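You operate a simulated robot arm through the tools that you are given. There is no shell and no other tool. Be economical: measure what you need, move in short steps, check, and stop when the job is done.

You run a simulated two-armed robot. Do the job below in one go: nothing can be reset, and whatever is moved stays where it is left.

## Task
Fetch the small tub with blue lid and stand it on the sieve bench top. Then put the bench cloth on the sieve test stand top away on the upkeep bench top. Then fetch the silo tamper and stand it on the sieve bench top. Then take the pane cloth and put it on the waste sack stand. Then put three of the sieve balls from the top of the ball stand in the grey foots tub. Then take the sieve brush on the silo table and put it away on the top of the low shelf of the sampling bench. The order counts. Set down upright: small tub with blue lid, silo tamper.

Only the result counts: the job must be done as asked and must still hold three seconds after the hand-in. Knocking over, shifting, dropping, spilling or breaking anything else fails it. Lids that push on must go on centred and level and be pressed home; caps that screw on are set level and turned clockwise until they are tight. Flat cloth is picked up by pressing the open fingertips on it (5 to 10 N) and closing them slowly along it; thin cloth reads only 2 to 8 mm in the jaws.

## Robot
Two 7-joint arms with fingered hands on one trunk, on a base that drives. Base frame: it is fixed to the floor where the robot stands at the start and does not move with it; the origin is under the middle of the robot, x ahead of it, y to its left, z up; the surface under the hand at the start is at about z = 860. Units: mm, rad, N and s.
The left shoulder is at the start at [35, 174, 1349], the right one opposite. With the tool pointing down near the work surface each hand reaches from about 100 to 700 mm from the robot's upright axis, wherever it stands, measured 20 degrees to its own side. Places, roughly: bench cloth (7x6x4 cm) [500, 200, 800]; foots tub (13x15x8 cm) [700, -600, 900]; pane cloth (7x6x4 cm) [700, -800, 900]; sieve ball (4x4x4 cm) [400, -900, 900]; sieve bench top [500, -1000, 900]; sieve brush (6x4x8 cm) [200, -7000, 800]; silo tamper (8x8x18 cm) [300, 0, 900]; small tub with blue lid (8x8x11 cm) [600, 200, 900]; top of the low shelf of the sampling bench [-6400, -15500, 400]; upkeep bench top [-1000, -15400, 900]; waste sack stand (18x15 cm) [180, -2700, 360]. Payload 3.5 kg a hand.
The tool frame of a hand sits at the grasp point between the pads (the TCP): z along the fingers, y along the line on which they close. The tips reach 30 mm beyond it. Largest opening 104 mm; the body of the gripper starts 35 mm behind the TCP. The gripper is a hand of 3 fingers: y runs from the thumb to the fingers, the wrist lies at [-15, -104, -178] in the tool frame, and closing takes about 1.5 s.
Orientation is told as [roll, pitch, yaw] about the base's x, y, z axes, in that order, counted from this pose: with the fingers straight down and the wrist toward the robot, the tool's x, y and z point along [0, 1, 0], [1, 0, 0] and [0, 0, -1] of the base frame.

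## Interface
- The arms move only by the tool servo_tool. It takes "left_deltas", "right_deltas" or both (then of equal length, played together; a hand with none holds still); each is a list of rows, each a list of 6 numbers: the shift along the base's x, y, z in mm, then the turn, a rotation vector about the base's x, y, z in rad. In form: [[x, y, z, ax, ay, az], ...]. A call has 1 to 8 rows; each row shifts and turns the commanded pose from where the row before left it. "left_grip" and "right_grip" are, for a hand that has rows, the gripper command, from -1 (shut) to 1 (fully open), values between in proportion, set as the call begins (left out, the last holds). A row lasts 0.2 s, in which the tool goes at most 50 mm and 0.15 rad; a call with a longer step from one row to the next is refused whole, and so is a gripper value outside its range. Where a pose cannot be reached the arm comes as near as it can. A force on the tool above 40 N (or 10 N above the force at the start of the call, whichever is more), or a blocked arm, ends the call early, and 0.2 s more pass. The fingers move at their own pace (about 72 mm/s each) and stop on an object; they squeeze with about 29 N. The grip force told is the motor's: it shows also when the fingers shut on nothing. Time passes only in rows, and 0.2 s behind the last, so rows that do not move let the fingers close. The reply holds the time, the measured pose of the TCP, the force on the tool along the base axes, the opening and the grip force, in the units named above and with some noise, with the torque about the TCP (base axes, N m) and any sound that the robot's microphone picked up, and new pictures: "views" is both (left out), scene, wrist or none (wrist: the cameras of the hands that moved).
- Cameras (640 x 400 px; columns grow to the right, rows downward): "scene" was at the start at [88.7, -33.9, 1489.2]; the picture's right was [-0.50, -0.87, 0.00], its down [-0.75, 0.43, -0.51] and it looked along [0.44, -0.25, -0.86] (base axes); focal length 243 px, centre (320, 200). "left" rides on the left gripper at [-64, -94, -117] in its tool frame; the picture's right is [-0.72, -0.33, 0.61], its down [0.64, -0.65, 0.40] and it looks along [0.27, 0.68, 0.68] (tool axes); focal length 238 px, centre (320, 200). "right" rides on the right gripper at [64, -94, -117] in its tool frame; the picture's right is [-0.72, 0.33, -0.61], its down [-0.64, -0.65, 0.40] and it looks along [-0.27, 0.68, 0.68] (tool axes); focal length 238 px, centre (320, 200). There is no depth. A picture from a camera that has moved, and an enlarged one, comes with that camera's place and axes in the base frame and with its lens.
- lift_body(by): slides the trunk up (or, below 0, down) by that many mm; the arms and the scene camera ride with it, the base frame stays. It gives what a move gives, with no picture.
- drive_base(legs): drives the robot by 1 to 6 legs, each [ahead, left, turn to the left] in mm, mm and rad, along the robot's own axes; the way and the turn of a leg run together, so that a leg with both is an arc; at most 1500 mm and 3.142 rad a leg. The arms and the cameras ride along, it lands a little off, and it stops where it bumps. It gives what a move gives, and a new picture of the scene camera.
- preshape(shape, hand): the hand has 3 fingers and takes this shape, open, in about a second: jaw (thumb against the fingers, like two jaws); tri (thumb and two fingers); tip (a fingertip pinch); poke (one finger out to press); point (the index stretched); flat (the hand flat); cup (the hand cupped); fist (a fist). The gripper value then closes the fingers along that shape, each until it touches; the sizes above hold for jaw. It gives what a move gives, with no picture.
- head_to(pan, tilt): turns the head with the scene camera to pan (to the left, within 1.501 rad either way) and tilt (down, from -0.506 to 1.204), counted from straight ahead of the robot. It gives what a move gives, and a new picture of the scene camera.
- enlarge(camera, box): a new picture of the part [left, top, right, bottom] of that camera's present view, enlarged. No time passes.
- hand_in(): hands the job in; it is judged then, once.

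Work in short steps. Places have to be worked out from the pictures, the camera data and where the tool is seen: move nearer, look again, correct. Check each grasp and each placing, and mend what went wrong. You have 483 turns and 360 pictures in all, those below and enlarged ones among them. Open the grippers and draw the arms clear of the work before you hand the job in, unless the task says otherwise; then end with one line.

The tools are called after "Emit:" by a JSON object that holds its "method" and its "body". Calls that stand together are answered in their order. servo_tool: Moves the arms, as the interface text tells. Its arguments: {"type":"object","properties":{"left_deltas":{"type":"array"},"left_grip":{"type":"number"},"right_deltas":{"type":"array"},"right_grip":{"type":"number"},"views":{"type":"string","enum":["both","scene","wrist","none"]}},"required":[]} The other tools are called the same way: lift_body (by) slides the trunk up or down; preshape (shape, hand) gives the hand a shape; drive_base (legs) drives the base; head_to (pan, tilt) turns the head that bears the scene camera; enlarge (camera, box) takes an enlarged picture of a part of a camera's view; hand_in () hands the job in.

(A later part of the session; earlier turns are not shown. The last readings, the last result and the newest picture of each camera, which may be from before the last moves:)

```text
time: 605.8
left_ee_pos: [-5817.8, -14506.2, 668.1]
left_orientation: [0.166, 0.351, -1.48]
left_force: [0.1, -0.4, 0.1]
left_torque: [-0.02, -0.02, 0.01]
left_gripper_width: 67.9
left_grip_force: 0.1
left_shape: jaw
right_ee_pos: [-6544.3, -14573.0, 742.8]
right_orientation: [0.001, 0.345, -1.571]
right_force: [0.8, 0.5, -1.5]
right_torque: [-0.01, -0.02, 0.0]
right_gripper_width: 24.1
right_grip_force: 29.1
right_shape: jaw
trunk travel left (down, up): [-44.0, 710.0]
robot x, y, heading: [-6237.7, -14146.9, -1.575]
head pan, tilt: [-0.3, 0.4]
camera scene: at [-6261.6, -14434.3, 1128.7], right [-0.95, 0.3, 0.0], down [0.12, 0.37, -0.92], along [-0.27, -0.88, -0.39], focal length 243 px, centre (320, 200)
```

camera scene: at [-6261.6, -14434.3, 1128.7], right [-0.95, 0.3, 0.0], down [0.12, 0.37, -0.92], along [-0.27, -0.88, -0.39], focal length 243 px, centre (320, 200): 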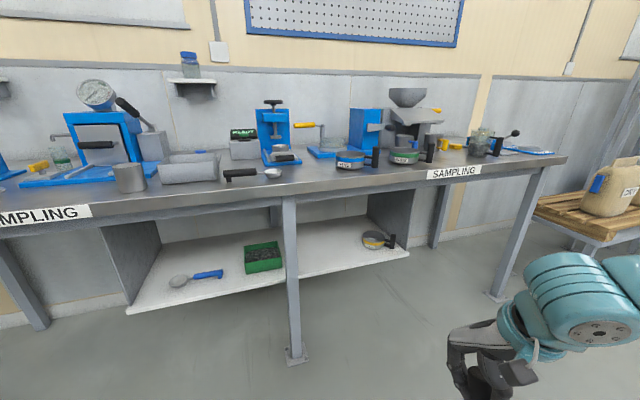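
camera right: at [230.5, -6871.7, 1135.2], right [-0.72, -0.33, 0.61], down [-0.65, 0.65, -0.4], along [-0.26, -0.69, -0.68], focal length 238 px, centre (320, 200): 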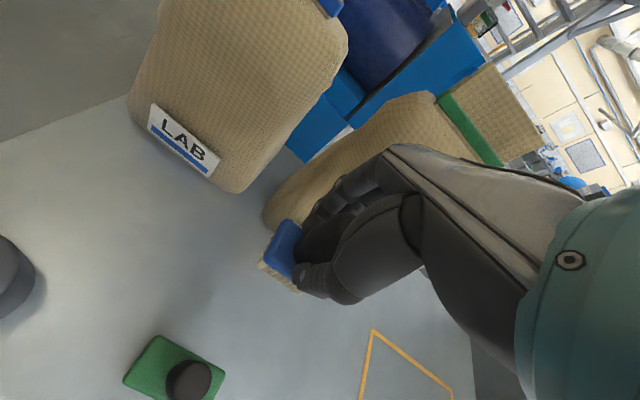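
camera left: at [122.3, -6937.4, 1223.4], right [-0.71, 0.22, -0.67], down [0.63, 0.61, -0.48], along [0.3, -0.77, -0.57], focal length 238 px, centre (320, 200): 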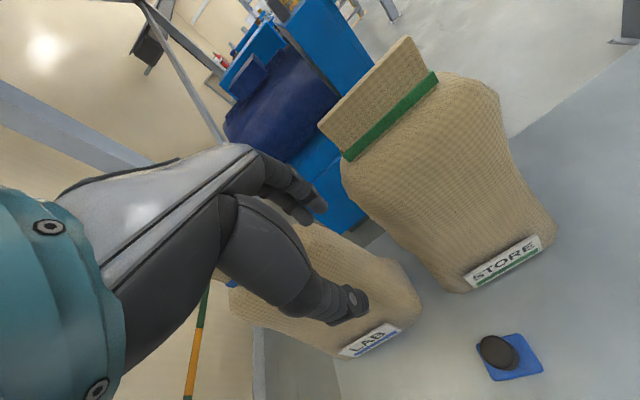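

The body leans about 0.35 rad at this height, and the arms pitch with it. I level the right hand while extending it forward and down in free space.

Emit:
{"method": "servo_tool", "body": {"right_deltas": [[-4, -25, -20, -0.043, 0, 0], [-4, -28, -25, -0.043, 0, 0], [-4, -30, -25, -0.043, 0, 0], [-4, -30, -25, -0.043, 0, 0], [-4, -30, -28, -0.043, 0, 0], [-4, -30, -28, -0.043, 0, 0], [-4, -30, -28, -0.043, 0, 0], [-5, -30, -28, -0.044, 0, 0]], "views": "both"}}

```text
time: 607.6
left_ee_pos: [-5817.8, -14506.9, 667.1]
left_orientation: [0.165, 0.352, -1.482]
left_force: [-0.4, 0.3, -1.5]
left_torque: [0.01, 0.0, 0.02]
left_gripper_width: 67.9
left_grip_force: 0.0
left_shape: jaw
right_ee_pos: [-6578.2, -14806.7, 535.3]
right_orientation: [0.0, -0.001, -1.572]
right_force: [0.8, -0.3, -1.4]
right_torque: [-0.02, -0.04, 0.03]
right_gripper_width: 23.8
right_grip_force: 29.6
right_shape: jaw
trunk travel left (down, up): [-44.0, 710.0]
robot x, y, heading: [-6235.0, -14144.4, -1.572]
head pan, tilt: [-0.3, 0.4]
camera scene: at [-6261.7, -14434.5, 1128.7], right [-0.95, 0.3, 0.0], down [0.12, 0.37, -0.92], along [-0.28, -0.88, -0.39], focal length 243 px, centre (320, 200)
camera right: at [-6514.0, -14711.1, 652.1], right [-0.72, -0.32, 0.61], down [-0.64, 0.65, -0.41], along [-0.27, -0.68, -0.68], focal length 238 px, centre (320, 200)
```

scene: 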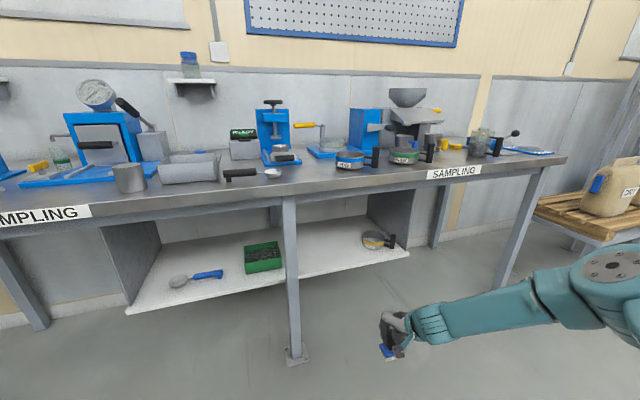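
right: 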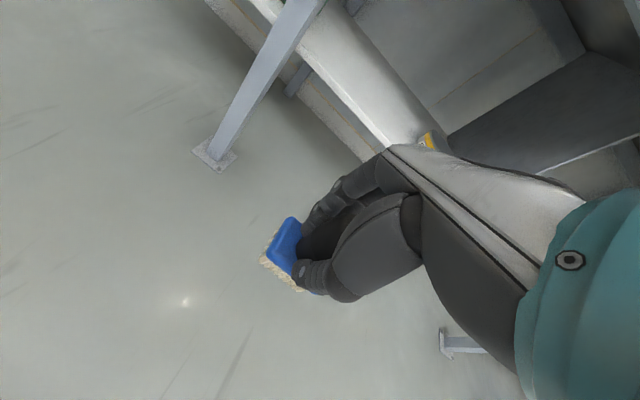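

The forearm would come too close to the bench edge in this posture. I check the bench edge's thickness before choosing how to go in.

Emit:
{"method": "enlarge", "body": {"camera": "scene", "box": [220, 130, 460, 280]}}

```text
2.67 times, centred on (340, 205) of scene
camera zoom: at [-6261.7, -14434.5, 1128.7], right [-0.95, 0.3, 0.0], down [0.12, 0.37, -0.92], along [-0.28, -0.88, -0.39], focal length 648 px, centre (267, 187)
```

zoom: 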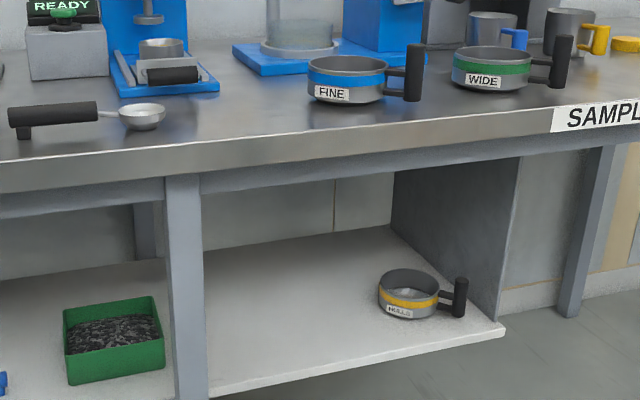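

The bench edge is at y about -15106, with its underside about z 800 at y -15125, and the shelf front at y about -15293. I lower the trunk the last 40 mm and extend the right arm further forward, so the forearm runs flatter and straighter into the bay.

Emit:
{"method": "lift_body", "body": {"by": -40}}

Emit:
{"method": "servo_tool", "body": {"right_deltas": [[25, -20, 0, 0, 0, 0], [25, -20, 0, 0, 0, 0], [25, -20, 0, 0, 0, 0], [25, -20, 0, 0, 0, 0]], "views": "both"}}

```text
time: 608.4
left_ee_pos: [-5816.4, -14509.9, 618.5]
left_orientation: [0.168, 0.404, -1.479]
left_force: [-0.1, 0.1, 0.8]
left_torque: [-0.03, 0.01, 0.07]
left_gripper_width: 68.0
left_grip_force: 0.0
left_shape: jaw
right_ee_pos: [-6576.9, -14806.3, 496.6]
right_orientation: [-0.001, -0.002, -1.575]
right_force: [-0.2, -0.8, -1.0]
right_torque: [0.01, 0.03, 0.02]
right_gripper_width: 23.8
right_grip_force: 29.3
right_shape: jaw
trunk travel left (down, up): [-4.0, 750.0]
robot x, y, heading: [-6235.5, -14143.7, -1.574]
head pan, tilt: [-0.3, 0.4]
```

```text
time: 609.4
left_ee_pos: [-5816.4, -14509.7, 618.3]
left_orientation: [0.169, 0.406, -1.479]
left_force: [0.6, 0.1, -0.4]
left_torque: [0.02, 0.01, 0.01]
left_gripper_width: 67.7
left_grip_force: 0.0
left_shape: jaw
right_ee_pos: [-6484.4, -14874.0, 508.1]
right_orientation: [0.002, -0.001, -1.571]
right_force: [-0.1, -0.4, -1.5]
right_torque: [-0.03, -0.01, 0.0]
right_gripper_width: 23.8
right_grip_force: 29.0
right_shape: jaw
right hand out of reach, approached as far as the arm can: row 4
trunk travel left (down, up): [-4.0, 750.0]
robot x, y, heading: [-6235.9, -14143.0, -1.576]
head pan, tilt: [-0.3, 0.4]
camera scene: at [-6261.7, -14459.3, 1085.7], right [-0.95, 0.3, 0.0], down [0.12, 0.37, -0.92], along [-0.28, -0.88, -0.39], focal length 243 px, centre (320, 200)
camera right: at [-6420.3, -14779.9, 624.1], right [-0.72, -0.32, 0.61], down [-0.64, 0.65, -0.41], along [-0.27, -0.68, -0.68], focal length 238 px, centre (320, 200)
```

scene: 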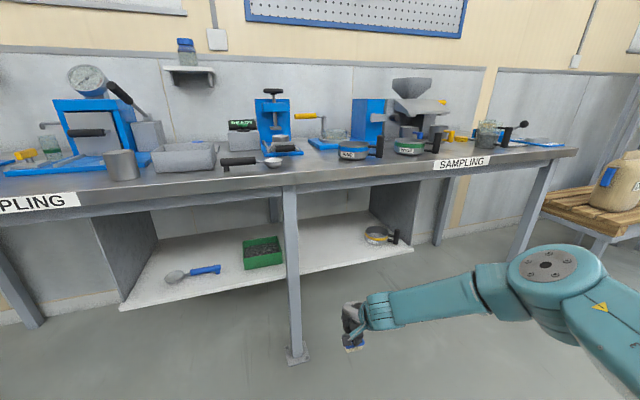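
right: 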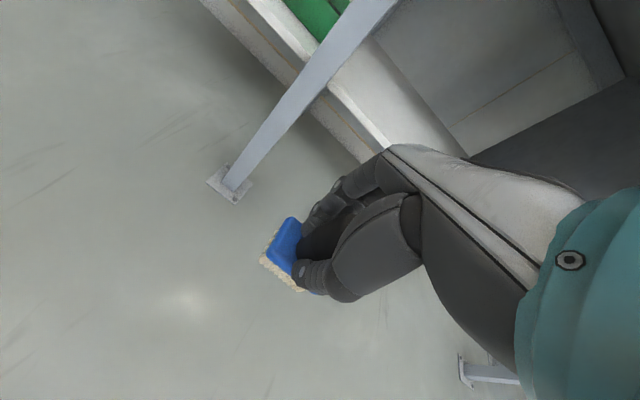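

The forearm comes in from the right and rises too steeply for a vertical hand. If I tilt the hand about 25° forward, the wrist sits lower and further out and clears the bench edge. I try that in free space.

Emit:
{"method": "servo_tool", "body": {"right_deltas": [[-18, -10, 0, -0.109, 0, 0], [-18, -10, 0, -0.109, 0, 0], [-18, -10, 0, -0.109, 0, 0], [-16, -10, 0, -0.109, 0, 0]], "views": "both"}}

```text
time: 610.4
left_ee_pos: [-5817.8, -14509.6, 618.6]
left_orientation: [0.169, 0.405, -1.479]
left_force: [0.0, 0.5, -0.4]
left_torque: [-0.01, -0.02, 0.0]
left_gripper_width: 67.6
left_grip_force: 0.1
left_shape: jaw
right_ee_pos: [-6556.8, -14910.4, 513.3]
right_orientation: [-0.001, -0.436, -1.571]
right_force: [0.6, 0.0, -1.5]
right_torque: [0.02, -0.02, 0.02]
right_gripper_width: 23.4
right_grip_force: 29.4
right_shape: jaw
right hand out of reach, approached as far as the arm can: row 4
trunk travel left (down, up): [-4.0, 750.0]
robot x, y, heading: [-6234.2, -14144.4, -1.572]
head pan, tilt: [-0.3, 0.4]
camera scene: at [-6261.8, -14459.3, 1085.6], right [-0.95, 0.3, 0.0], down [0.12, 0.37, -0.92], along [-0.27, -0.88, -0.39], focal length 243 px, centre (320, 200)
camera right: at [-6493.1, -14776.0, 578.1], right [-0.72, -0.04, 0.69], down [-0.64, 0.42, -0.64], along [-0.27, -0.91, -0.32], focal length 238 px, centre (320, 200)
```

scene: 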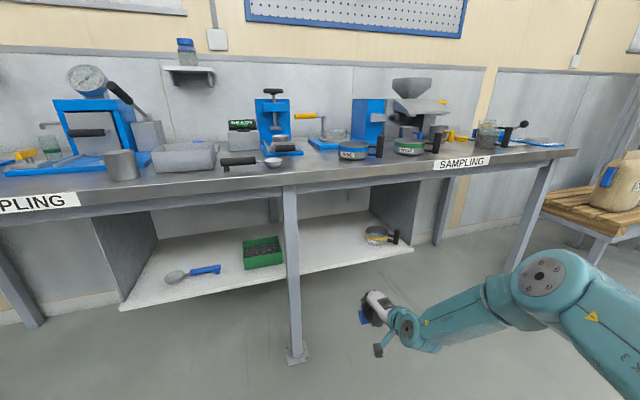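
right: 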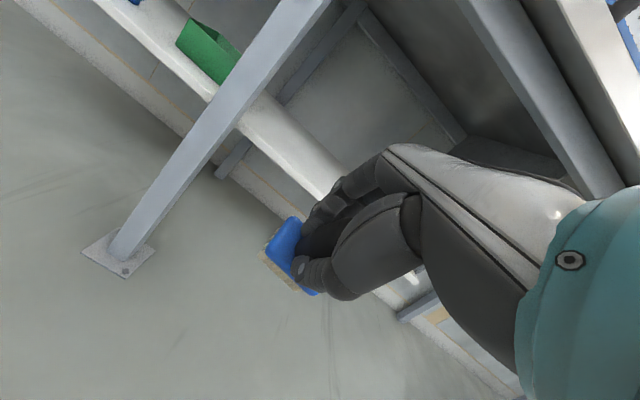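

The elbow still comes close to the bench edge. Earlier the left arm ended up with its elbow low and the forearm forward after being drawn compact, which is ideal here. I try the same with the right arm, drawing the hand in close to the body.

Emit:
{"method": "servo_tool", "body": {"right_deltas": [[10, 30, 35, 0.055, 0, 0], [15, 30, 35, 0.055, 0, 0], [20, 30, 35, 0.055, 0, 0], [25, 30, 30, 0.055, 0, 0], [25, 30, 30, 0.055, 0, 0], [25, 30, 30, 0.055, 0, 0], [25, 30, 30, 0.055, 0, 0], [25, 30, 30, 0.05, 0, 0]], "views": "scene"}}

```text
refused: row 3 steps farther than a row can; nothing moved
```

Emit:
{"method": "servo_tool", "body": {"right_deltas": [[10, 30, 35, 0.055, 0, 0], [15, 30, 33, 0.055, 0, 0], [18, 30, 32, 0.055, 0, 0], [22, 30, 28, 0.055, 0, 0], [22, 30, 28, 0.055, 0, 0], [22, 30, 28, 0.055, 0, 0], [22, 30, 28, 0.055, 0, 0], [22, 30, 28, 0.05, 0, 0]], "views": "scene"}}

```text
time: 612.2
left_ee_pos: [-5817.4, -14510.2, 617.4]
left_orientation: [0.17, 0.405, -1.481]
left_force: [-0.9, -0.1, -0.2]
left_torque: [-0.02, -0.01, 0.01]
left_gripper_width: 68.0
left_grip_force: 0.1
left_shape: jaw
right_ee_pos: [-6403.7, -14668.8, 750.9]
right_orientation: [-0.001, -0.001, -1.572]
right_force: [-0.4, -0.6, -1.2]
right_torque: [-0.03, -0.04, 0.04]
right_gripper_width: 23.2
right_grip_force: 28.7
right_shape: jaw
trunk travel left (down, up): [-4.0, 750.0]
robot x, y, heading: [-6232.2, -14143.7, -1.575]
head pan, tilt: [-0.3, 0.4]
camera scene: at [-6261.6, -14459.1, 1085.7], right [-0.95, 0.3, 0.0], down [0.12, 0.37, -0.92], along [-0.27, -0.88, -0.39], focal length 243 px, centre (320, 200)
```

scene: 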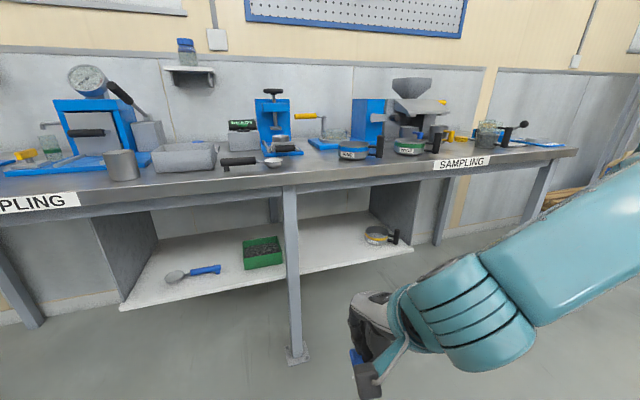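

I continue drawing in, then will extend forward-down again.

Emit:
{"method": "servo_tool", "body": {"right_deltas": [[5, 30, 15, 0.05, 0, 0], [5, 30, 15, 0.05, 0, 0], [5, 30, 15, 0.05, 0, 0], [5, 30, 15, 0.05, 0, 0], [5, 30, 0, 0, 0, 0]], "views": "scene"}}

```text
time: 613.4
left_ee_pos: [-5816.6, -14509.8, 617.9]
left_orientation: [0.17, 0.406, -1.479]
left_force: [-0.3, -0.3, 0.2]
left_torque: [0.0, -0.01, -0.02]
left_gripper_width: 67.9
left_grip_force: 0.0
left_shape: jaw
right_ee_pos: [-6357.2, -14563.4, 833.8]
right_orientation: [0.0, 0.202, -1.574]
right_force: [0.7, -0.3, -0.7]
right_torque: [-0.04, -0.01, 0.02]
right_gripper_width: 23.3
right_grip_force: 28.6
right_shape: jaw
right hand out of reach, approached as far as the arm can: row 1, 2, 3, 4, 5
trunk travel left (down, up): [-4.0, 750.0]
robot x, y, heading: [-6233.6, -14145.5, -1.574]
head pan, tilt: [-0.3, 0.4]
camera scene: at [-6261.7, -14459.3, 1085.6], right [-0.95, 0.3, 0.0], down [0.12, 0.37, -0.92], along [-0.27, -0.88, -0.39], focal length 243 px, centre (320, 200)
```

scene: 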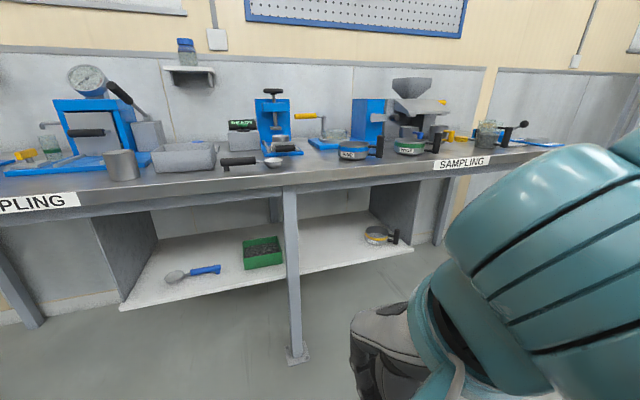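

The elbow is still high. I move straight down close to the body, to coax the elbow down and out of the way.

Emit:
{"method": "servo_tool", "body": {"right_deltas": [[0, 0, -40, -0.05, 0, 0], [0, 0, -40, -0.05, 0, 0], [0, 0, -40, -0.05, 0, 0], [0, 0, -40, -0.05, 0, 0], [0, 0, -40, 0, 0, 0], [0, 0, -40, 0, 0, 0]], "views": "scene"}}

```text
time: 614.8
left_ee_pos: [-5817.0, -14509.9, 616.6]
left_orientation: [0.168, 0.405, -1.481]
left_force: [-0.1, 1.0, 0.6]
left_torque: [-0.01, -0.01, -0.01]
left_gripper_width: 68.1
left_grip_force: 0.0
left_shape: jaw
right_ee_pos: [-6342.8, -14632.7, 617.2]
right_orientation: [0.002, -0.005, -1.57]
right_force: [1.5, -0.8, -1.0]
right_torque: [-0.01, 0.0, 0.01]
right_gripper_width: 23.3
right_grip_force: 29.0
right_shape: jaw
right hand out of reach, approached as far as the arm can: row 1, 2, 3, 4, 5, 6
trunk travel left (down, up): [-4.0, 750.0]
robot x, y, heading: [-6236.1, -14147.1, -1.574]
head pan, tilt: [-0.3, 0.4]
camera scene: at [-6261.7, -14459.4, 1085.6], right [-0.95, 0.3, 0.0], down [0.12, 0.37, -0.92], along [-0.28, -0.88, -0.39], focal length 243 px, centre (320, 200)
```

scene: 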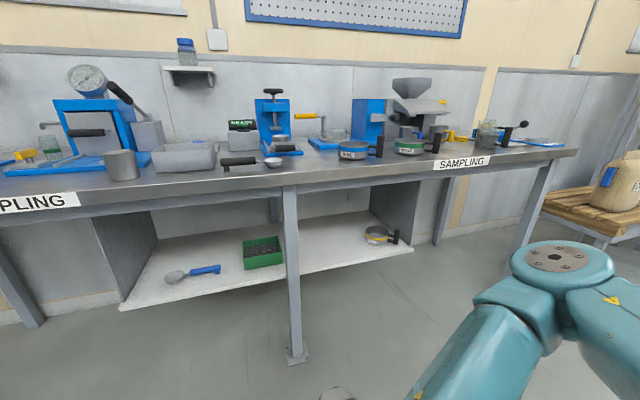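

The right arm's elbow is in a high branch. The left arm got its low elbow through straightening and an inward sweep, so I'll do the same with the right arm in free space. First I back off and raise the trunk.

Emit:
{"method": "drive_base", "body": {"legs": [[-500, 0, 0]]}}

Emit:
{"method": "lift_body", "body": {"by": 400}}

Emit:
{"method": "servo_tool", "body": {"right_deltas": [[-10, -40, 25, 0, 0, 0], [-10, -40, 25, 0, 0, 0], [-10, -40, 25, 0, 0, 0], [-10, -40, 25, 0, 0, 0], [-10, -40, 25, 0, 0, 0], [-10, -40, 25, 0, 0, 0], [-10, -40, 25, 0, 0, 0], [-10, -40, 25, 0, 0, 0]], "views": "scene"}}

```text
time: 617.7
left_ee_pos: [-5817.7, -14020.9, 617.5]
left_orientation: [0.169, 0.405, -1.492]
left_force: [-0.2, -0.5, 0.3]
left_torque: [-0.04, -0.03, 0.01]
left_gripper_width: 67.9
left_grip_force: 0.1
left_shape: jaw
right_ee_pos: [-6345.6, -14135.9, 617.5]
right_orientation: [0.0, -0.001, -1.583]
right_force: [1.3, -0.4, -0.4]
right_torque: [0.02, -0.04, 0.01]
right_gripper_width: 23.3
right_grip_force: 29.0
right_shape: jaw
trunk travel left (down, up): [-4.0, 750.0]
robot x, y, heading: [-6232.0, -13646.5, -1.588]
head pan, tilt: [-0.3, 0.4]
camera scene: at [-6261.1, -13964.4, 1085.6], right [-0.95, 0.31, 0.0], down [0.12, 0.37, -0.92], along [-0.29, -0.88, -0.39], focal length 243 px, centre (320, 200)
```

scene: 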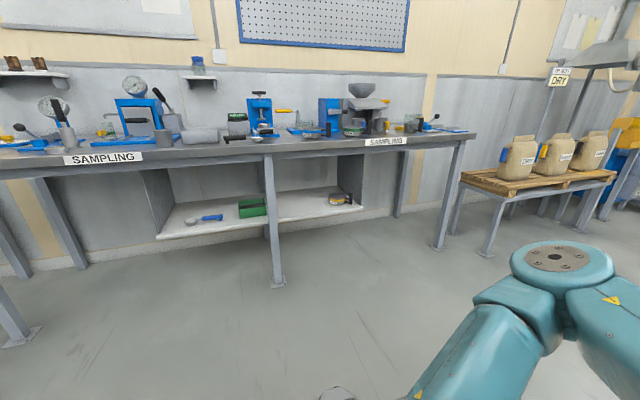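

```text
time: 621.5
left_ee_pos: [-5817.0, -14019.3, 1018.7]
left_orientation: [0.17, 0.407, -1.492]
left_force: [0.2, 0.3, 0.2]
left_torque: [0.0, -0.01, 0.0]
left_gripper_width: 67.6
left_grip_force: 0.0
left_shape: jaw
right_ee_pos: [-6344.7, -14089.7, 1159.6]
right_orientation: [0.003, -0.371, -1.584]
right_force: [-0.1, 0.0, -0.9]
right_torque: [0.03, -0.02, 0.01]
right_gripper_width: 23.3
right_grip_force: 28.8
right_shape: jaw
trunk travel left (down, up): [-404.0, 350.0]
robot x, y, heading: [-6233.5, -13650.6, -1.584]
head pan, tilt: [-0.3, 0.4]
```

```text
time: 623.4
left_ee_pos: [-5817.0, -14019.4, 1016.8]
left_orientation: [0.168, 0.405, -1.493]
left_force: [-0.5, 0.0, 0.2]
left_torque: [0.0, 0.0, 0.05]
left_gripper_width: 67.9
left_grip_force: 0.1
left_shape: jaw
right_ee_pos: [-6428.0, -14314.4, 1313.4]
right_orientation: [0.004, -0.371, -1.581]
right_force: [-0.5, 0.2, -2.0]
right_torque: [0.02, -0.01, 0.0]
right_gripper_width: 23.2
right_grip_force: 28.9
right_shape: jaw
right hand out of reach, approached as far as the arm can: row 6, 7, 8
trunk travel left (down, up): [-404.0, 350.0]
robot x, y, heading: [-6228.3, -13648.9, -1.586]
head pan, tilt: [-0.3, 0.4]
camera scene: at [-6258.3, -13775.4, 1501.6], right [-0.95, 0.31, 0.0], down [0.12, 0.37, -0.92], along [-0.29, -0.88, -0.39], focal length 243 px, centre (320, 200)
```

scene: 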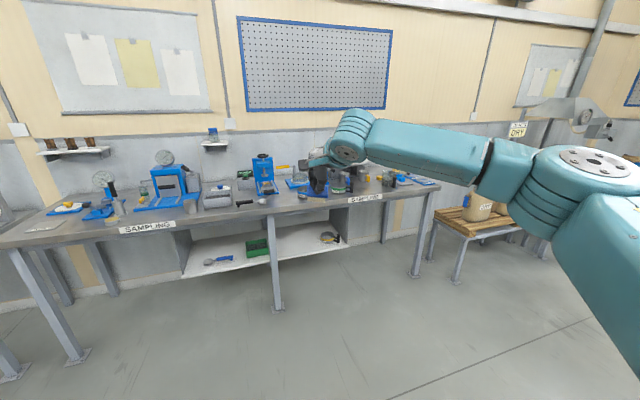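

I level the hand and extend further to get the arm straight.

Emit:
{"method": "servo_tool", "body": {"right_deltas": [[-10, -10, 0, 0.093, 0, 0], [-10, -20, 0, 0.093, 0, 0], [-10, -30, 0, 0.093, 0, 0], [-10, -40, 0, 0.092, 0, 0], [0, -45, 0, 0, 0, 0], [0, -45, 0, 0, 0, 0], [0, -45, 0, 0, 0, 0]], "views": "scene"}}

```text
time: 625.0
left_ee_pos: [-5817.1, -14020.3, 1017.4]
left_orientation: [0.171, 0.404, -1.492]
left_force: [-0.5, -0.3, 0.0]
left_torque: [0.01, 0.03, -0.01]
left_gripper_width: 68.0
left_grip_force: 0.1
left_shape: jaw
right_ee_pos: [-6542.5, -14312.5, 1267.1]
right_orientation: [0.0, -0.003, -1.582]
right_force: [0.4, 0.5, -0.3]
right_torque: [-0.06, -0.01, 0.02]
right_gripper_width: 23.1
right_grip_force: 28.9
right_shape: jaw
right hand out of reach, approached as far as the arm can: row 1, 2, 3, 4, 5, 6, 7
trunk travel left (down, up): [-404.0, 350.0]
robot x, y, heading: [-6230.6, -13650.6, -1.587]
head pan, tilt: [-0.3, 0.4]
camera scene: at [-6258.4, -13775.7, 1501.6], right [-0.95, 0.31, 0.0], down [0.12, 0.37, -0.92], along [-0.29, -0.88, -0.39], focal length 243 px, centre (320, 200)
```

scene: 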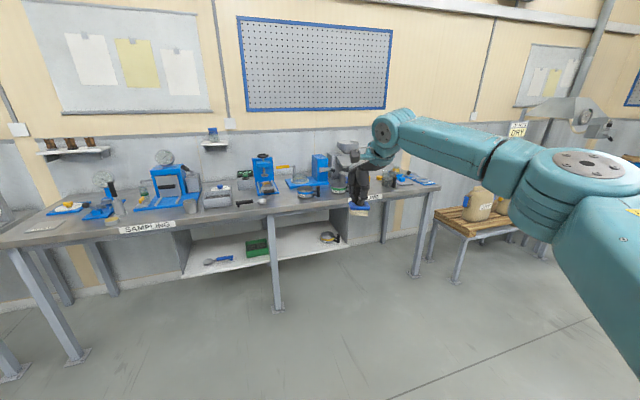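

The right arm keeps hitting wrist limits in this branch. A better plan is to set the brush on a free front spot of the sampling bench top with the right hand, then pick it with the left arm, whose low elbow suits the shelf. First I restore the trunk and bring both hands to sensible poses.

Emit:
{"method": "lift_body", "body": {"by": 40}}

Emit:
{"method": "servo_tool", "body": {"left_deltas": [[0, 10, 30, -0.08, 0, 0], [0, 10, 30, -0.08, 0, 0], [0, 10, 30, -0.08, 0, 0], [0, 0, 30, -0.08, 0, 0], [0, 0, 30, -0.05, 0, 0]], "right_deltas": [[0, 40, 0, 0, 0, 0], [0, 40, 0, 0, 0, 0], [0, 40, 0, 0, 0, 0], [0, 30, 0, 0, 0, 0], [0, 0, 0, 0, 0, 0]], "views": "scene"}}

```text
time: 625.8
left_ee_pos: [-5817.4, -14020.0, 1058.8]
left_orientation: [0.17, 0.408, -1.49]
left_force: [-0.1, -0.1, 0.6]
left_torque: [-0.01, 0.03, 0.02]
left_gripper_width: 67.9
left_grip_force: 0.1
left_shape: jaw
right_ee_pos: [-6540.6, -14306.0, 1318.8]
right_orientation: [-0.002, -0.018, -1.582]
right_force: [0.2, -0.1, -1.2]
right_torque: [0.01, -0.02, 0.01]
right_gripper_width: 23.4
right_grip_force: 28.5
right_shape: jaw
trunk travel left (down, up): [-444.0, 310.0]
robot x, y, heading: [-6228.8, -13652.4, -1.581]
head pan, tilt: [-0.3, 0.4]
```

```text
time: 627.0
left_ee_pos: [-5816.5, -13990.6, 1208.6]
left_orientation: [0.14, 0.037, -1.499]
left_force: [0.0, 0.6, 0.0]
left_torque: [-0.01, 0.0, -0.03]
left_gripper_width: 68.1
left_grip_force: 0.2
left_shape: jaw
right_ee_pos: [-6542.4, -14155.7, 1318.5]
right_orientation: [-0.002, -0.019, -1.581]
right_force: [-0.2, 0.1, -1.1]
right_torque: [0.02, 0.02, 0.02]
right_gripper_width: 23.3
right_grip_force: 29.2
right_shape: jaw
trunk travel left (down, up): [-444.0, 310.0]
robot x, y, heading: [-6230.7, -13649.6, -1.586]
head pan, tilt: [-0.3, 0.4]
camera scene: at [-6258.3, -13767.6, 1541.8], right [-0.95, 0.31, 0.0], down [0.12, 0.37, -0.92], along [-0.29, -0.88, -0.39], focal length 243 px, centre (320, 200)
```

scene: 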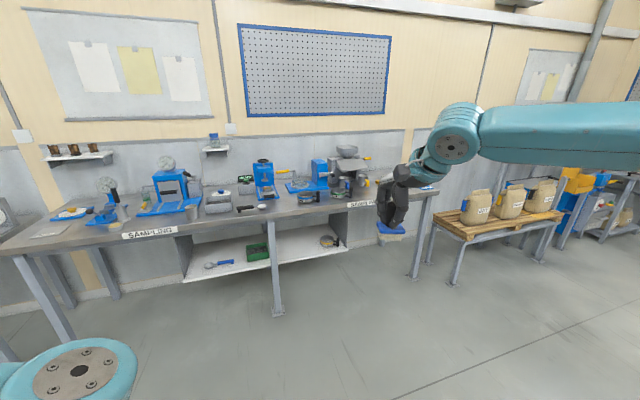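

Before the hand-over I test, in free space, whether the left arm's posture at low trunk really suits the shelf.

Emit:
{"method": "lift_body", "body": {"by": -400}}

Emit:
{"method": "servo_tool", "body": {"left_deltas": [[-30, -30, -10, -0.05, 0, 0], [-33, -30, -15, -0.05, 0, 0], [-33, -30, -15, -0.05, 0, 0], [-33, -30, -15, -0.05, 0, 0], [-33, -30, -15, -0.05, 0, 0], [-33, -30, -15, -0.05, 0, 0], [-33, -20, -20, -0.05, 0, 0], [-33, -20, -20, 0, 0, 0]], "views": "scene"}}

Emit:
{"method": "head_to", "body": {"pan": 0.3, "tilt": 0.7}}

```text
time: 630.8
left_ee_pos: [-5818.0, -14039.4, 726.6]
left_orientation: [0.169, 0.338, -1.493]
left_force: [-0.6, 0.4, -0.9]
left_torque: [-0.01, 0.0, 0.02]
left_gripper_width: 68.0
left_grip_force: 0.1
left_shape: jaw
right_ee_pos: [-6542.3, -14155.8, 919.4]
right_orientation: [-0.003, -0.023, -1.58]
right_force: [0.4, 0.2, -1.4]
right_torque: [0.02, 0.0, 0.0]
right_gripper_width: 23.4
right_grip_force: 29.4
right_shape: jaw
trunk travel left (down, up): [-44.0, 710.0]
robot x, y, heading: [-6228.9, -13649.6, -1.586]
head pan, tilt: [-0.3, 0.4]
```

```text
time: 632.8
left_ee_pos: [-6035.5, -14302.5, 632.4]
left_orientation: [0.16, -0.104, -1.479]
left_force: [-0.2, -0.2, 0.0]
left_torque: [0.0, -0.01, -0.01]
left_gripper_width: 67.6
left_grip_force: 0.0
left_shape: jaw
left hand out of reach, approached as far as the arm can: row 1, 2
right_ee_pos: [-6540.9, -14155.2, 918.3]
right_orientation: [-0.002, -0.019, -1.581]
right_force: [0.4, 0.3, -1.2]
right_torque: [0.01, -0.03, -0.01]
right_gripper_width: 23.4
right_grip_force: 29.2
right_shape: jaw
trunk travel left (down, up): [-44.0, 710.0]
robot x, y, heading: [-6229.3, -13646.7, -1.586]
head pan, tilt: [-0.3, 0.4]
stopped in row 8 (left hand): the arm was blocked; the commanded pose is now the measured one
camera scene: at [-6260.6, -13939.5, 1128.8], right [-0.95, 0.31, 0.0], down [0.12, 0.37, -0.92], along [-0.29, -0.88, -0.39], focal length 243 px, centre (320, 200)
```

scene: 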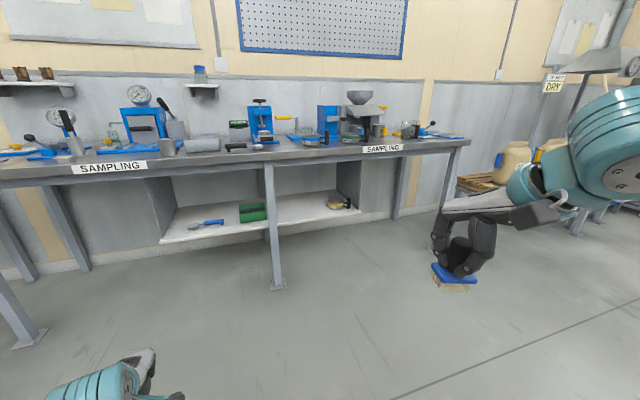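

```text
time: 633.8
left_ee_pos: [-6035.2, -14300.9, 631.9]
left_orientation: [0.161, -0.101, -1.479]
left_force: [1.0, -0.5, 0.5]
left_torque: [0.0, 0.01, 0.0]
left_gripper_width: 67.8
left_grip_force: 0.1
left_shape: jaw
right_ee_pos: [-6541.8, -14155.5, 918.4]
right_orientation: [-0.002, -0.02, -1.582]
right_force: [0.1, -0.7, -0.6]
right_torque: [0.01, 0.0, -0.04]
right_gripper_width: 23.3
right_grip_force: 29.0
right_shape: jaw
trunk travel left (down, up): [-44.0, 710.0]
robot x, y, heading: [-6230.2, -13652.5, -1.585]
head pan, tilt: [0.3, 0.7]
camera scene: at [-6208.2, -13932.9, 1101.9], right [-0.96, -0.28, 0.0], down [-0.18, 0.62, -0.77], along [0.21, -0.73, -0.64], focal length 243 px, centre (320, 200)
```

scene: 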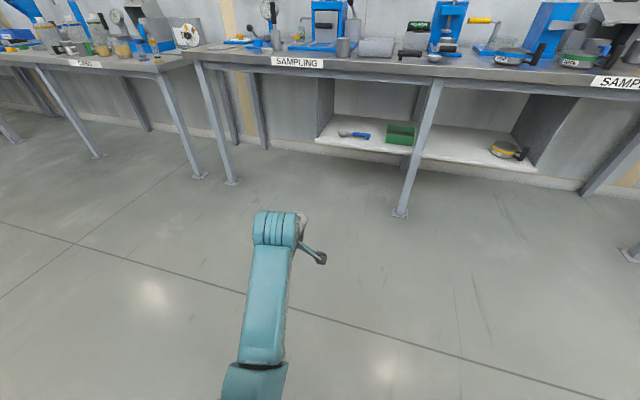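

Excellent: the left forearm runs straight forward and low, just right for the shelf. Now I do the hand-over: trunk up 300, left hand retracted outward.

Emit:
{"method": "lift_body", "body": {"by": 300}}

Emit:
{"method": "servo_tool", "body": {"left_deltas": [[20, 38, 22, 0, 0, 0], [25, 38, 18, 0, 0, 0], [25, 38, 18, 0, 0, 0], [25, 38, 18, 0, 0, 0], [25, 38, 18, 0, 0, 0], [25, 38, 18, 0, 0, 0], [25, 38, 18, 0, 0, 0], [25, 38, 18, 0, 0, 0]], "views": "none"}}

```text
time: 636.8
left_ee_pos: [-6038.8, -14300.6, 929.2]
left_orientation: [0.154, -0.097, -1.479]
left_force: [1.2, -0.7, 0.3]
left_torque: [-0.01, -0.03, 0.0]
left_gripper_width: 67.6
left_grip_force: 0.1
left_shape: jaw
right_ee_pos: [-6542.0, -14156.0, 1218.8]
right_orientation: [-0.002, -0.019, -1.581]
right_force: [-0.1, -0.7, -1.3]
right_torque: [0.0, -0.04, 0.0]
right_gripper_width: 23.2
right_grip_force: 28.5
right_shape: jaw
trunk travel left (down, up): [-344.0, 410.0]
robot x, y, heading: [-6230.0, -13650.4, -1.585]
head pan, tilt: [0.3, 0.7]
```

```text
time: 638.6
left_ee_pos: [-5886.3, -14062.7, 1049.7]
left_orientation: [0.153, -0.098, -1.48]
left_force: [0.8, -0.3, 0.0]
left_torque: [0.02, 0.03, 0.05]
left_gripper_width: 67.8
left_grip_force: 0.1
left_shape: jaw
left hand out of reach, approached as far as the arm can: row 7, 8
right_ee_pos: [-6542.9, -14154.9, 1219.1]
right_orientation: [-0.003, -0.019, -1.58]
right_force: [-0.5, 0.2, -0.9]
right_torque: [-0.01, -0.03, -0.03]
right_gripper_width: 23.3
right_grip_force: 29.8
right_shape: jaw
trunk travel left (down, up): [-344.0, 410.0]
robot x, y, heading: [-6230.8, -13645.6, -1.586]
head pan, tilt: [0.3, 0.7]
```

I drive in so the right hand is above the free front spot of the bench top, at about [-6500,-15210].

Emit:
{"method": "drive_base", "body": {"legs": [[500, 87, 0.015], [530, 0, 0]]}}

Emit:
{"method": "head_to", "body": {"pan": -0.3, "tilt": 0.85}}

```text
time: 644.3
left_ee_pos: [-5790.2, -15091.8, 1047.5]
left_orientation: [0.152, -0.097, -1.458]
left_force: [-0.4, -0.7, 0.8]
left_torque: [0.02, 0.01, 0.03]
left_gripper_width: 68.0
left_grip_force: 0.1
left_shape: jaw
right_ee_pos: [-6443.5, -15199.7, 1219.7]
right_orientation: [-0.002, -0.019, -1.558]
right_force: [0.4, -0.3, -0.5]
right_torque: [0.03, 0.0, -0.01]
right_gripper_width: 23.4
right_grip_force: 29.1
right_shape: jaw
trunk travel left (down, up): [-344.0, 410.0]
robot x, y, heading: [-6148.3, -14687.3, -1.559]
head pan, tilt: [0.3, 0.7]
camera scene: at [-6115.6, -14822.6, 1414.1], right [-0.95, -0.3, 0.0], down [-0.2, 0.61, -0.76], along [0.23, -0.73, -0.64], focal length 243 px, centre (320, 200)
```

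scene: 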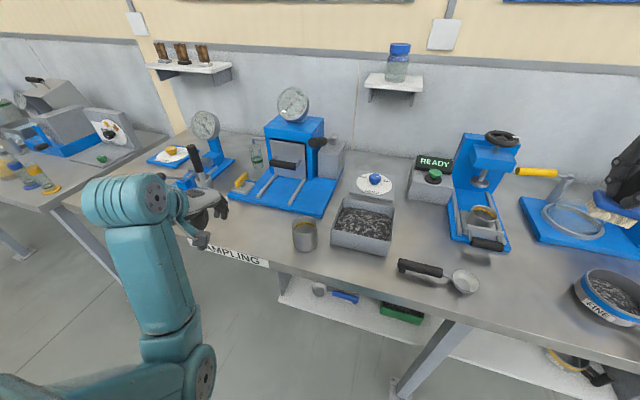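

```text
time: 645.3
left_ee_pos: [-5791.2, -15092.5, 1046.9]
left_orientation: [0.153, -0.097, -1.457]
left_force: [0.3, -0.9, -0.6]
left_torque: [0.01, 0.01, -0.02]
left_gripper_width: 67.6
left_grip_force: 0.0
left_shape: jaw
right_ee_pos: [-6442.5, -15200.5, 1219.7]
right_orientation: [-0.001, -0.019, -1.558]
right_force: [-0.4, 0.3, -1.2]
right_torque: [0.01, 0.0, 0.05]
right_gripper_width: 23.4
right_grip_force: 28.7
right_shape: jaw
trunk travel left (down, up): [-344.0, 410.0]
robot x, y, heading: [-6140.7, -14686.0, -1.561]
head pan, tilt: [-0.3, 0.85]
camera scene: at [-6163.8, -14816.0, 1401.9], right [-0.96, 0.29, 0.0], down [0.22, 0.72, -0.66], along [-0.19, -0.63, -0.75], focal length 243 px, centre (320, 200)
```

scene: 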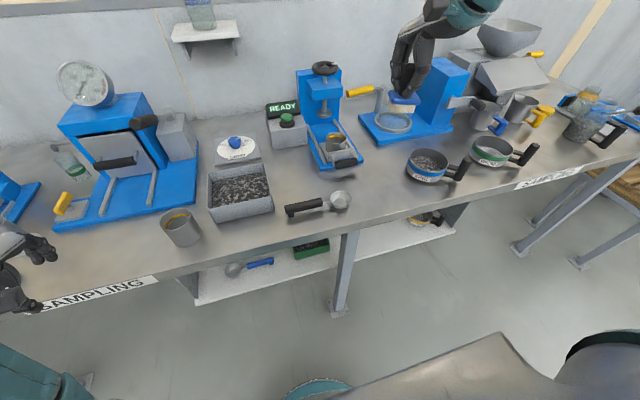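

The spot at [-6490,-15205] is free, with about 140 mm to the scoop and 160 mm to the FINE pot. I lower the brush there.

Emit:
{"method": "servo_tool", "body": {"right_deltas": [[-12, -1, -40, 0, 0, 0], [-12, -1, -40, 0, 0, 0], [-12, -1, -40, 0, 0, 0], [-11, -1, -40, 0, 0, 0], [0, 0, -40, 0, 0, 0], [0, 0, -30, 0, 0, 0]], "views": "both"}}

```text
time: 646.7
left_ee_pos: [-5791.9, -15091.9, 1048.7]
left_orientation: [0.153, -0.098, -1.457]
left_force: [-0.2, 0.5, 0.4]
left_torque: [-0.03, -0.01, -0.01]
left_gripper_width: 67.8
left_grip_force: 0.0
left_shape: jaw
right_ee_pos: [-6490.2, -15201.9, 987.3]
right_orientation: [-0.002, -0.02, -1.557]
right_force: [0.1, 0.2, -1.1]
right_torque: [0.01, -0.02, -0.02]
right_gripper_width: 23.0
right_grip_force: 29.0
right_shape: jaw
trunk travel left (down, up): [-344.0, 410.0]
robot x, y, heading: [-6146.3, -14684.6, -1.566]
head pan, tilt: [-0.3, 0.85]
camera scene: at [-6164.2, -14816.2, 1401.8], right [-0.96, 0.29, 0.0], down [0.22, 0.72, -0.66], along [-0.19, -0.63, -0.75], focal length 243 px, centre (320, 200)
camera right: at [-6427.8, -15105.1, 1102.5], right [-0.71, -0.32, 0.62], down [-0.65, 0.64, -0.42], along [-0.26, -0.7, -0.66], focal length 238 px, centre (320, 200)
```

scene: 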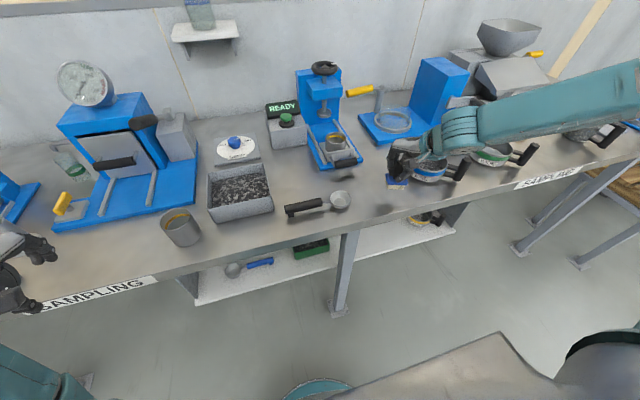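
right: 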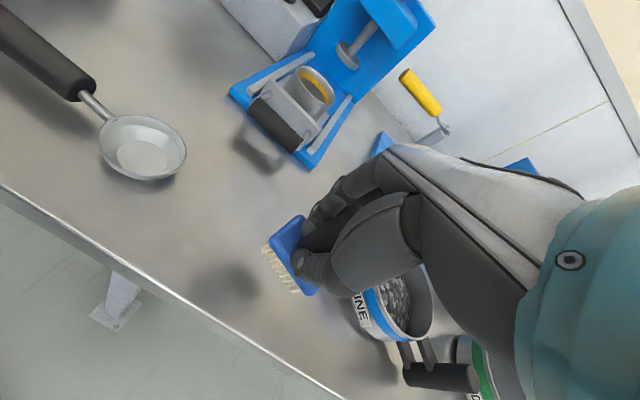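

Free space below. I lower to contact.

Emit:
{"method": "servo_tool", "body": {"right_deltas": [[0, 0, -15, 0, 0, 0], [0, 0, -12, 0, 0, 0], [0, 0, -8, 0, 0, 0]], "views": "none"}}

Emit:
{"method": "servo_tool", "body": {"right_deltas": [[0, 0, -5, 0, 0, 0], [0, 0, -5, 0, 0, 0]], "views": "none"}}

```text
time: 647.5
left_ee_pos: [-5790.8, -15091.6, 1048.6]
left_orientation: [0.153, -0.097, -1.458]
left_force: [0.3, 0.4, 0.2]
left_torque: [0.0, 0.01, 0.0]
left_gripper_width: 67.9
left_grip_force: 0.1
left_shape: jaw
right_ee_pos: [-6491.2, -15203.7, 953.8]
right_orientation: [-0.002, -0.018, -1.558]
right_force: [0.5, 0.5, -1.2]
right_torque: [0.02, -0.06, 0.01]
right_gripper_width: 23.5
right_grip_force: 29.4
right_shape: jaw
trunk travel left (down, up): [-344.0, 410.0]
robot x, y, heading: [-6144.6, -14689.7, -1.565]
head pan, tilt: [-0.3, 0.85]
```

```text
time: 648.1
left_ee_pos: [-5791.6, -15091.1, 1049.0]
left_orientation: [0.153, -0.097, -1.459]
left_force: [-0.1, 0.5, 0.5]
left_torque: [-0.01, 0.05, -0.01]
left_gripper_width: 67.9
left_grip_force: 0.1
left_shape: jaw
right_ee_pos: [-6488.8, -15203.7, 942.9]
right_orientation: [-0.002, -0.02, -1.559]
right_force: [0.6, 0.3, -1.1]
right_torque: [-0.01, -0.01, 0.02]
right_gripper_width: 23.3
right_grip_force: 29.0
right_shape: jaw
trunk travel left (down, up): [-344.0, 410.0]
robot x, y, heading: [-6143.2, -14685.8, -1.563]
head pan, tilt: [-0.3, 0.85]
```

Emit:
{"method": "servo_tool", "body": {"right_deltas": [[0, 0, -4, 0, 0, 0], [0, 0, -4, 0, 0, 0]], "views": "none"}}

Emit:
{"method": "servo_tool", "body": {"right_deltas": [[0, 0, -4, 0, 0, 0], [0, 0, 0, 0, 0, 0]], "views": "wrist"}}

```text
time: 648.7
left_ee_pos: [-5790.6, -15090.9, 1049.0]
left_orientation: [0.151, -0.097, -1.457]
left_force: [-0.1, -0.4, -0.1]
left_torque: [0.01, 0.02, 0.0]
left_gripper_width: 67.7
left_grip_force: 0.0
left_shape: jaw
right_ee_pos: [-6489.7, -15203.9, 937.5]
right_orientation: [-0.002, -0.023, -1.557]
right_force: [0.2, -0.6, 5.1]
right_torque: [0.02, 0.01, 0.0]
right_gripper_width: 23.3
right_grip_force: 29.1
right_shape: jaw
trunk travel left (down, up): [-344.0, 410.0]
robot x, y, heading: [-6141.3, -14689.3, -1.564]
head pan, tilt: [-0.3, 0.85]
```

```text
time: 649.3
left_ee_pos: [-5789.4, -15089.0, 1048.9]
left_orientation: [0.151, -0.102, -1.455]
left_force: [-0.5, -0.7, 0.6]
left_torque: [0.02, -0.01, 0.0]
left_gripper_width: 67.7
left_grip_force: 0.0
left_shape: jaw
right_ee_pos: [-6490.2, -15203.7, 936.0]
right_orientation: [-0.004, -0.03, -1.558]
right_force: [-2.3, 3.1, 34.9]
right_torque: [0.22, -0.04, 0.08]
right_gripper_width: 25.0
right_grip_force: 28.9
right_shape: jaw
trunk travel left (down, up): [-344.0, 410.0]
robot x, y, heading: [-6143.8, -14682.2, -1.565]
head pan, tilt: [-0.3, 0.85]
camera right: at [-6426.6, -15105.3, 1050.1], right [-0.71, -0.32, 0.62], down [-0.65, 0.63, -0.42], along [-0.26, -0.71, -0.66], focal length 238 px, centre (320, 200)
```

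right: 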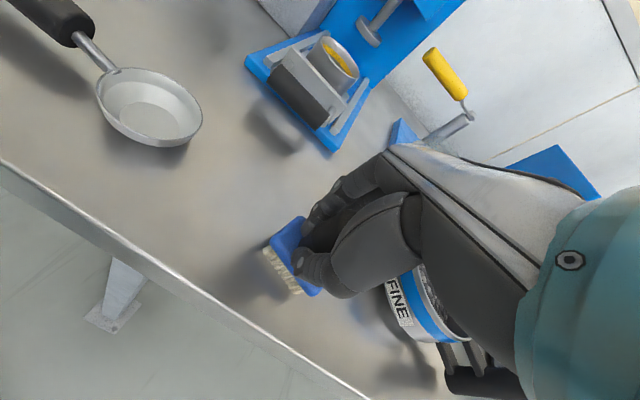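

Touched down. I ease the load, open, and rise.

Emit:
{"method": "servo_tool", "body": {"right_deltas": [[0, 0, 5, 0, 0, 0], [0, 0, 0, 0, 0, 0]], "views": "none"}}

Emit:
{"method": "servo_tool", "body": {"right_deltas": [[0, 0, 0, 0, 0, 0], [0, 0, 0, 0, 0, 0], [0, 0, 0, 0, 0, 0], [0, 0, 0, 0, 0, 0]], "right_grip": 0.3, "views": "none"}}

Emit:
{"method": "servo_tool", "body": {"right_deltas": [[0, 0, 20, 0, 0, 0], [0, 0, 35, 0, 0, 0], [0, 0, 40, 0, 0, 0], [0, 10, 45, 0, 0, 0], [0, 10, 45, 0, 0, 0], [0, 20, 45, 0, 0, 0]], "views": "both"}}

```text
time: 649.9
left_ee_pos: [-5789.5, -15091.5, 1048.8]
left_orientation: [0.151, -0.098, -1.456]
left_force: [0.0, 0.5, 0.1]
left_torque: [0.01, 0.02, 0.0]
left_gripper_width: 67.9
left_grip_force: 0.0
left_shape: jaw
right_ee_pos: [-6488.0, -15201.8, 936.2]
right_orientation: [-0.002, -0.019, -1.557]
right_force: [1.0, -4.2, 14.5]
right_torque: [-0.32, 0.04, 0.02]
right_gripper_width: 24.8
right_grip_force: 29.0
right_shape: jaw
trunk travel left (down, up): [-344.0, 410.0]
robot x, y, heading: [-6142.0, -14684.4, -1.564]
head pan, tilt: [-0.3, 0.85]
```

```text
time: 650.9
left_ee_pos: [-5790.0, -15092.2, 1047.8]
left_orientation: [0.153, -0.096, -1.458]
left_force: [0.7, -0.1, 0.1]
left_torque: [-0.04, 0.02, -0.01]
left_gripper_width: 67.6
left_grip_force: 0.2
left_shape: jaw
right_ee_pos: [-6490.5, -15202.7, 935.3]
right_orientation: [0.0, -0.017, -1.558]
right_force: [-0.3, -0.7, -0.2]
right_torque: [0.02, -0.01, 0.02]
right_gripper_width: 67.2
right_grip_force: 0.1
right_shape: jaw
trunk travel left (down, up): [-344.0, 410.0]
robot x, y, heading: [-6144.1, -14689.1, -1.562]
head pan, tilt: [-0.3, 0.85]
```

```text
time: 652.3
left_ee_pos: [-5789.5, -15091.7, 1049.3]
left_orientation: [0.153, -0.099, -1.456]
left_force: [-0.6, -0.2, -0.2]
left_torque: [-0.03, -0.01, -0.01]
left_gripper_width: 67.6
left_grip_force: 0.1
left_shape: jaw
right_ee_pos: [-6488.4, -15163.5, 1165.6]
right_orientation: [-0.002, -0.019, -1.558]
right_force: [1.0, 0.8, 0.3]
right_torque: [-0.02, 0.02, 0.03]
right_gripper_width: 67.3
right_grip_force: 0.1
right_shape: jaw
trunk travel left (down, up): [-344.0, 410.0]
robot x, y, heading: [-6141.1, -14685.9, -1.563]
head pan, tilt: [-0.3, 0.85]
camera scene: at [-6163.7, -14814.8, 1402.0], right [-0.96, 0.29, 0.0], down [0.22, 0.72, -0.66], along [-0.19, -0.63, -0.75], focal length 243 px, centre (320, 200)
camera right: at [-6426.4, -15066.0, 1280.2], right [-0.71, -0.32, 0.62], down [-0.65, 0.64, -0.42], along [-0.26, -0.7, -0.66], focal length 238 px, centre (320, 200)
```

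scene: 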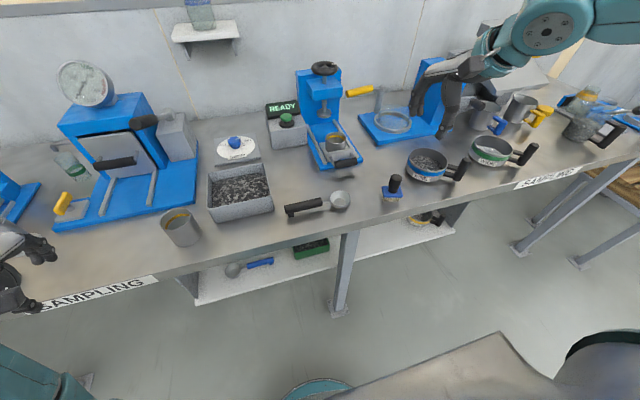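
right: 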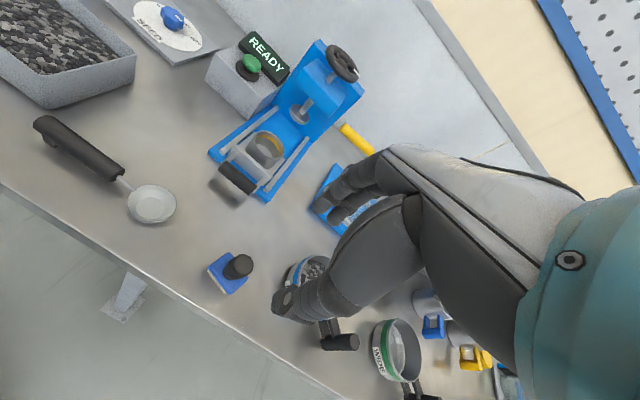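

The brush stands on the bench top. Now I back off, raise the trunk, and rearrange the arms for a left-hand pick.

Emit:
{"method": "drive_base", "body": {"legs": [[-450, 0, 0]]}}

Emit:
{"method": "lift_body", "body": {"by": 100}}

Emit:
{"method": "servo_tool", "body": {"right_deltas": [[0, 25, 20, 0, 0, 0], [0, 25, 20, 0, 0, 0], [0, 25, 20, 0, 0, 0], [0, 25, 20, 0, 0, 0], [5, 20, 20, 0, 0, 0], [5, 0, 20, 0, 0, 0]], "left_deltas": [[-25, -15, 10, 0.03, 0.05, -0.02], [-25, -15, 10, 0.03, 0.05, -0.02], [-25, -15, 5, 0.03, 0.05, -0.02], [-25, -10, 0, 0, 0, -0.02], [-25, -10, 0, 0, 0, -0.02], [-20, -5, 0, 0, 0, 0]], "views": "none"}}

```text
time: 655.0
left_ee_pos: [-5794.4, -14651.3, 1049.3]
left_orientation: [0.153, -0.097, -1.461]
left_force: [-0.7, 0.1, -1.1]
left_torque: [0.02, 0.03, -0.01]
left_gripper_width: 67.7
left_grip_force: 0.1
left_shape: jaw
right_ee_pos: [-6492.9, -14723.1, 1165.9]
right_orientation: [0.0, -0.019, -1.562]
right_force: [0.5, 0.0, 0.4]
right_torque: [0.0, 0.01, -0.01]
right_gripper_width: 67.3
right_grip_force: 0.1
right_shape: jaw
trunk travel left (down, up): [-344.0, 410.0]
robot x, y, heading: [-6143.7, -14244.6, -1.57]
head pan, tilt: [-0.3, 0.85]
camera scene: at [-6166.9, -14374.4, 1401.9], right [-0.96, 0.29, 0.0], down [0.22, 0.72, -0.66], along [-0.19, -0.63, -0.75], focal length 243 px, centre (320, 200)
```

scene: 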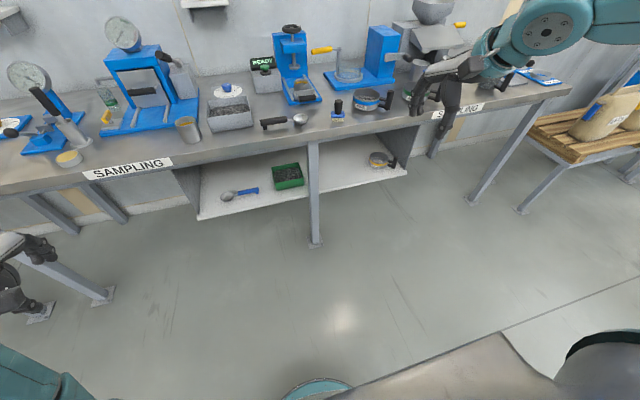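

```text
time: 656.3
left_ee_pos: [-5794.7, -14651.6, 1148.3]
left_orientation: [0.155, -0.098, -1.461]
left_force: [0.5, 0.0, 0.7]
left_torque: [-0.03, -0.02, 0.0]
left_gripper_width: 68.0
left_grip_force: 0.0
left_shape: jaw
right_ee_pos: [-6493.5, -14722.9, 1264.5]
right_orientation: [-0.002, -0.02, -1.562]
right_force: [0.7, 0.3, 0.0]
right_torque: [0.01, -0.01, -0.02]
right_gripper_width: 67.4
right_grip_force: 0.1
right_shape: jaw
trunk travel left (down, up): [-444.0, 310.0]
robot x, y, heading: [-6145.9, -14242.4, -1.565]
head pan, tilt: [-0.3, 0.85]
```

```text
time: 657.7
left_ee_pos: [-5940.1, -14722.1, 1173.8]
left_orientation: [0.012, 0.003, -1.553]
left_force: [0.1, 0.7, 0.2]
left_torque: [-0.03, 0.0, -0.03]
left_gripper_width: 67.8
left_grip_force: 0.0
left_shape: jaw
right_ee_pos: [-6482.9, -14600.8, 1385.1]
right_orientation: [-0.002, -0.019, -1.563]
right_force: [-0.5, 0.8, -0.8]
right_torque: [-0.02, 0.0, 0.0]
right_gripper_width: 67.4
right_grip_force: 0.0
right_shape: jaw
trunk travel left (down, up): [-444.0, 310.0]
robot x, y, heading: [-6144.8, -14247.8, -1.564]
head pan, tilt: [-0.3, 0.85]
```

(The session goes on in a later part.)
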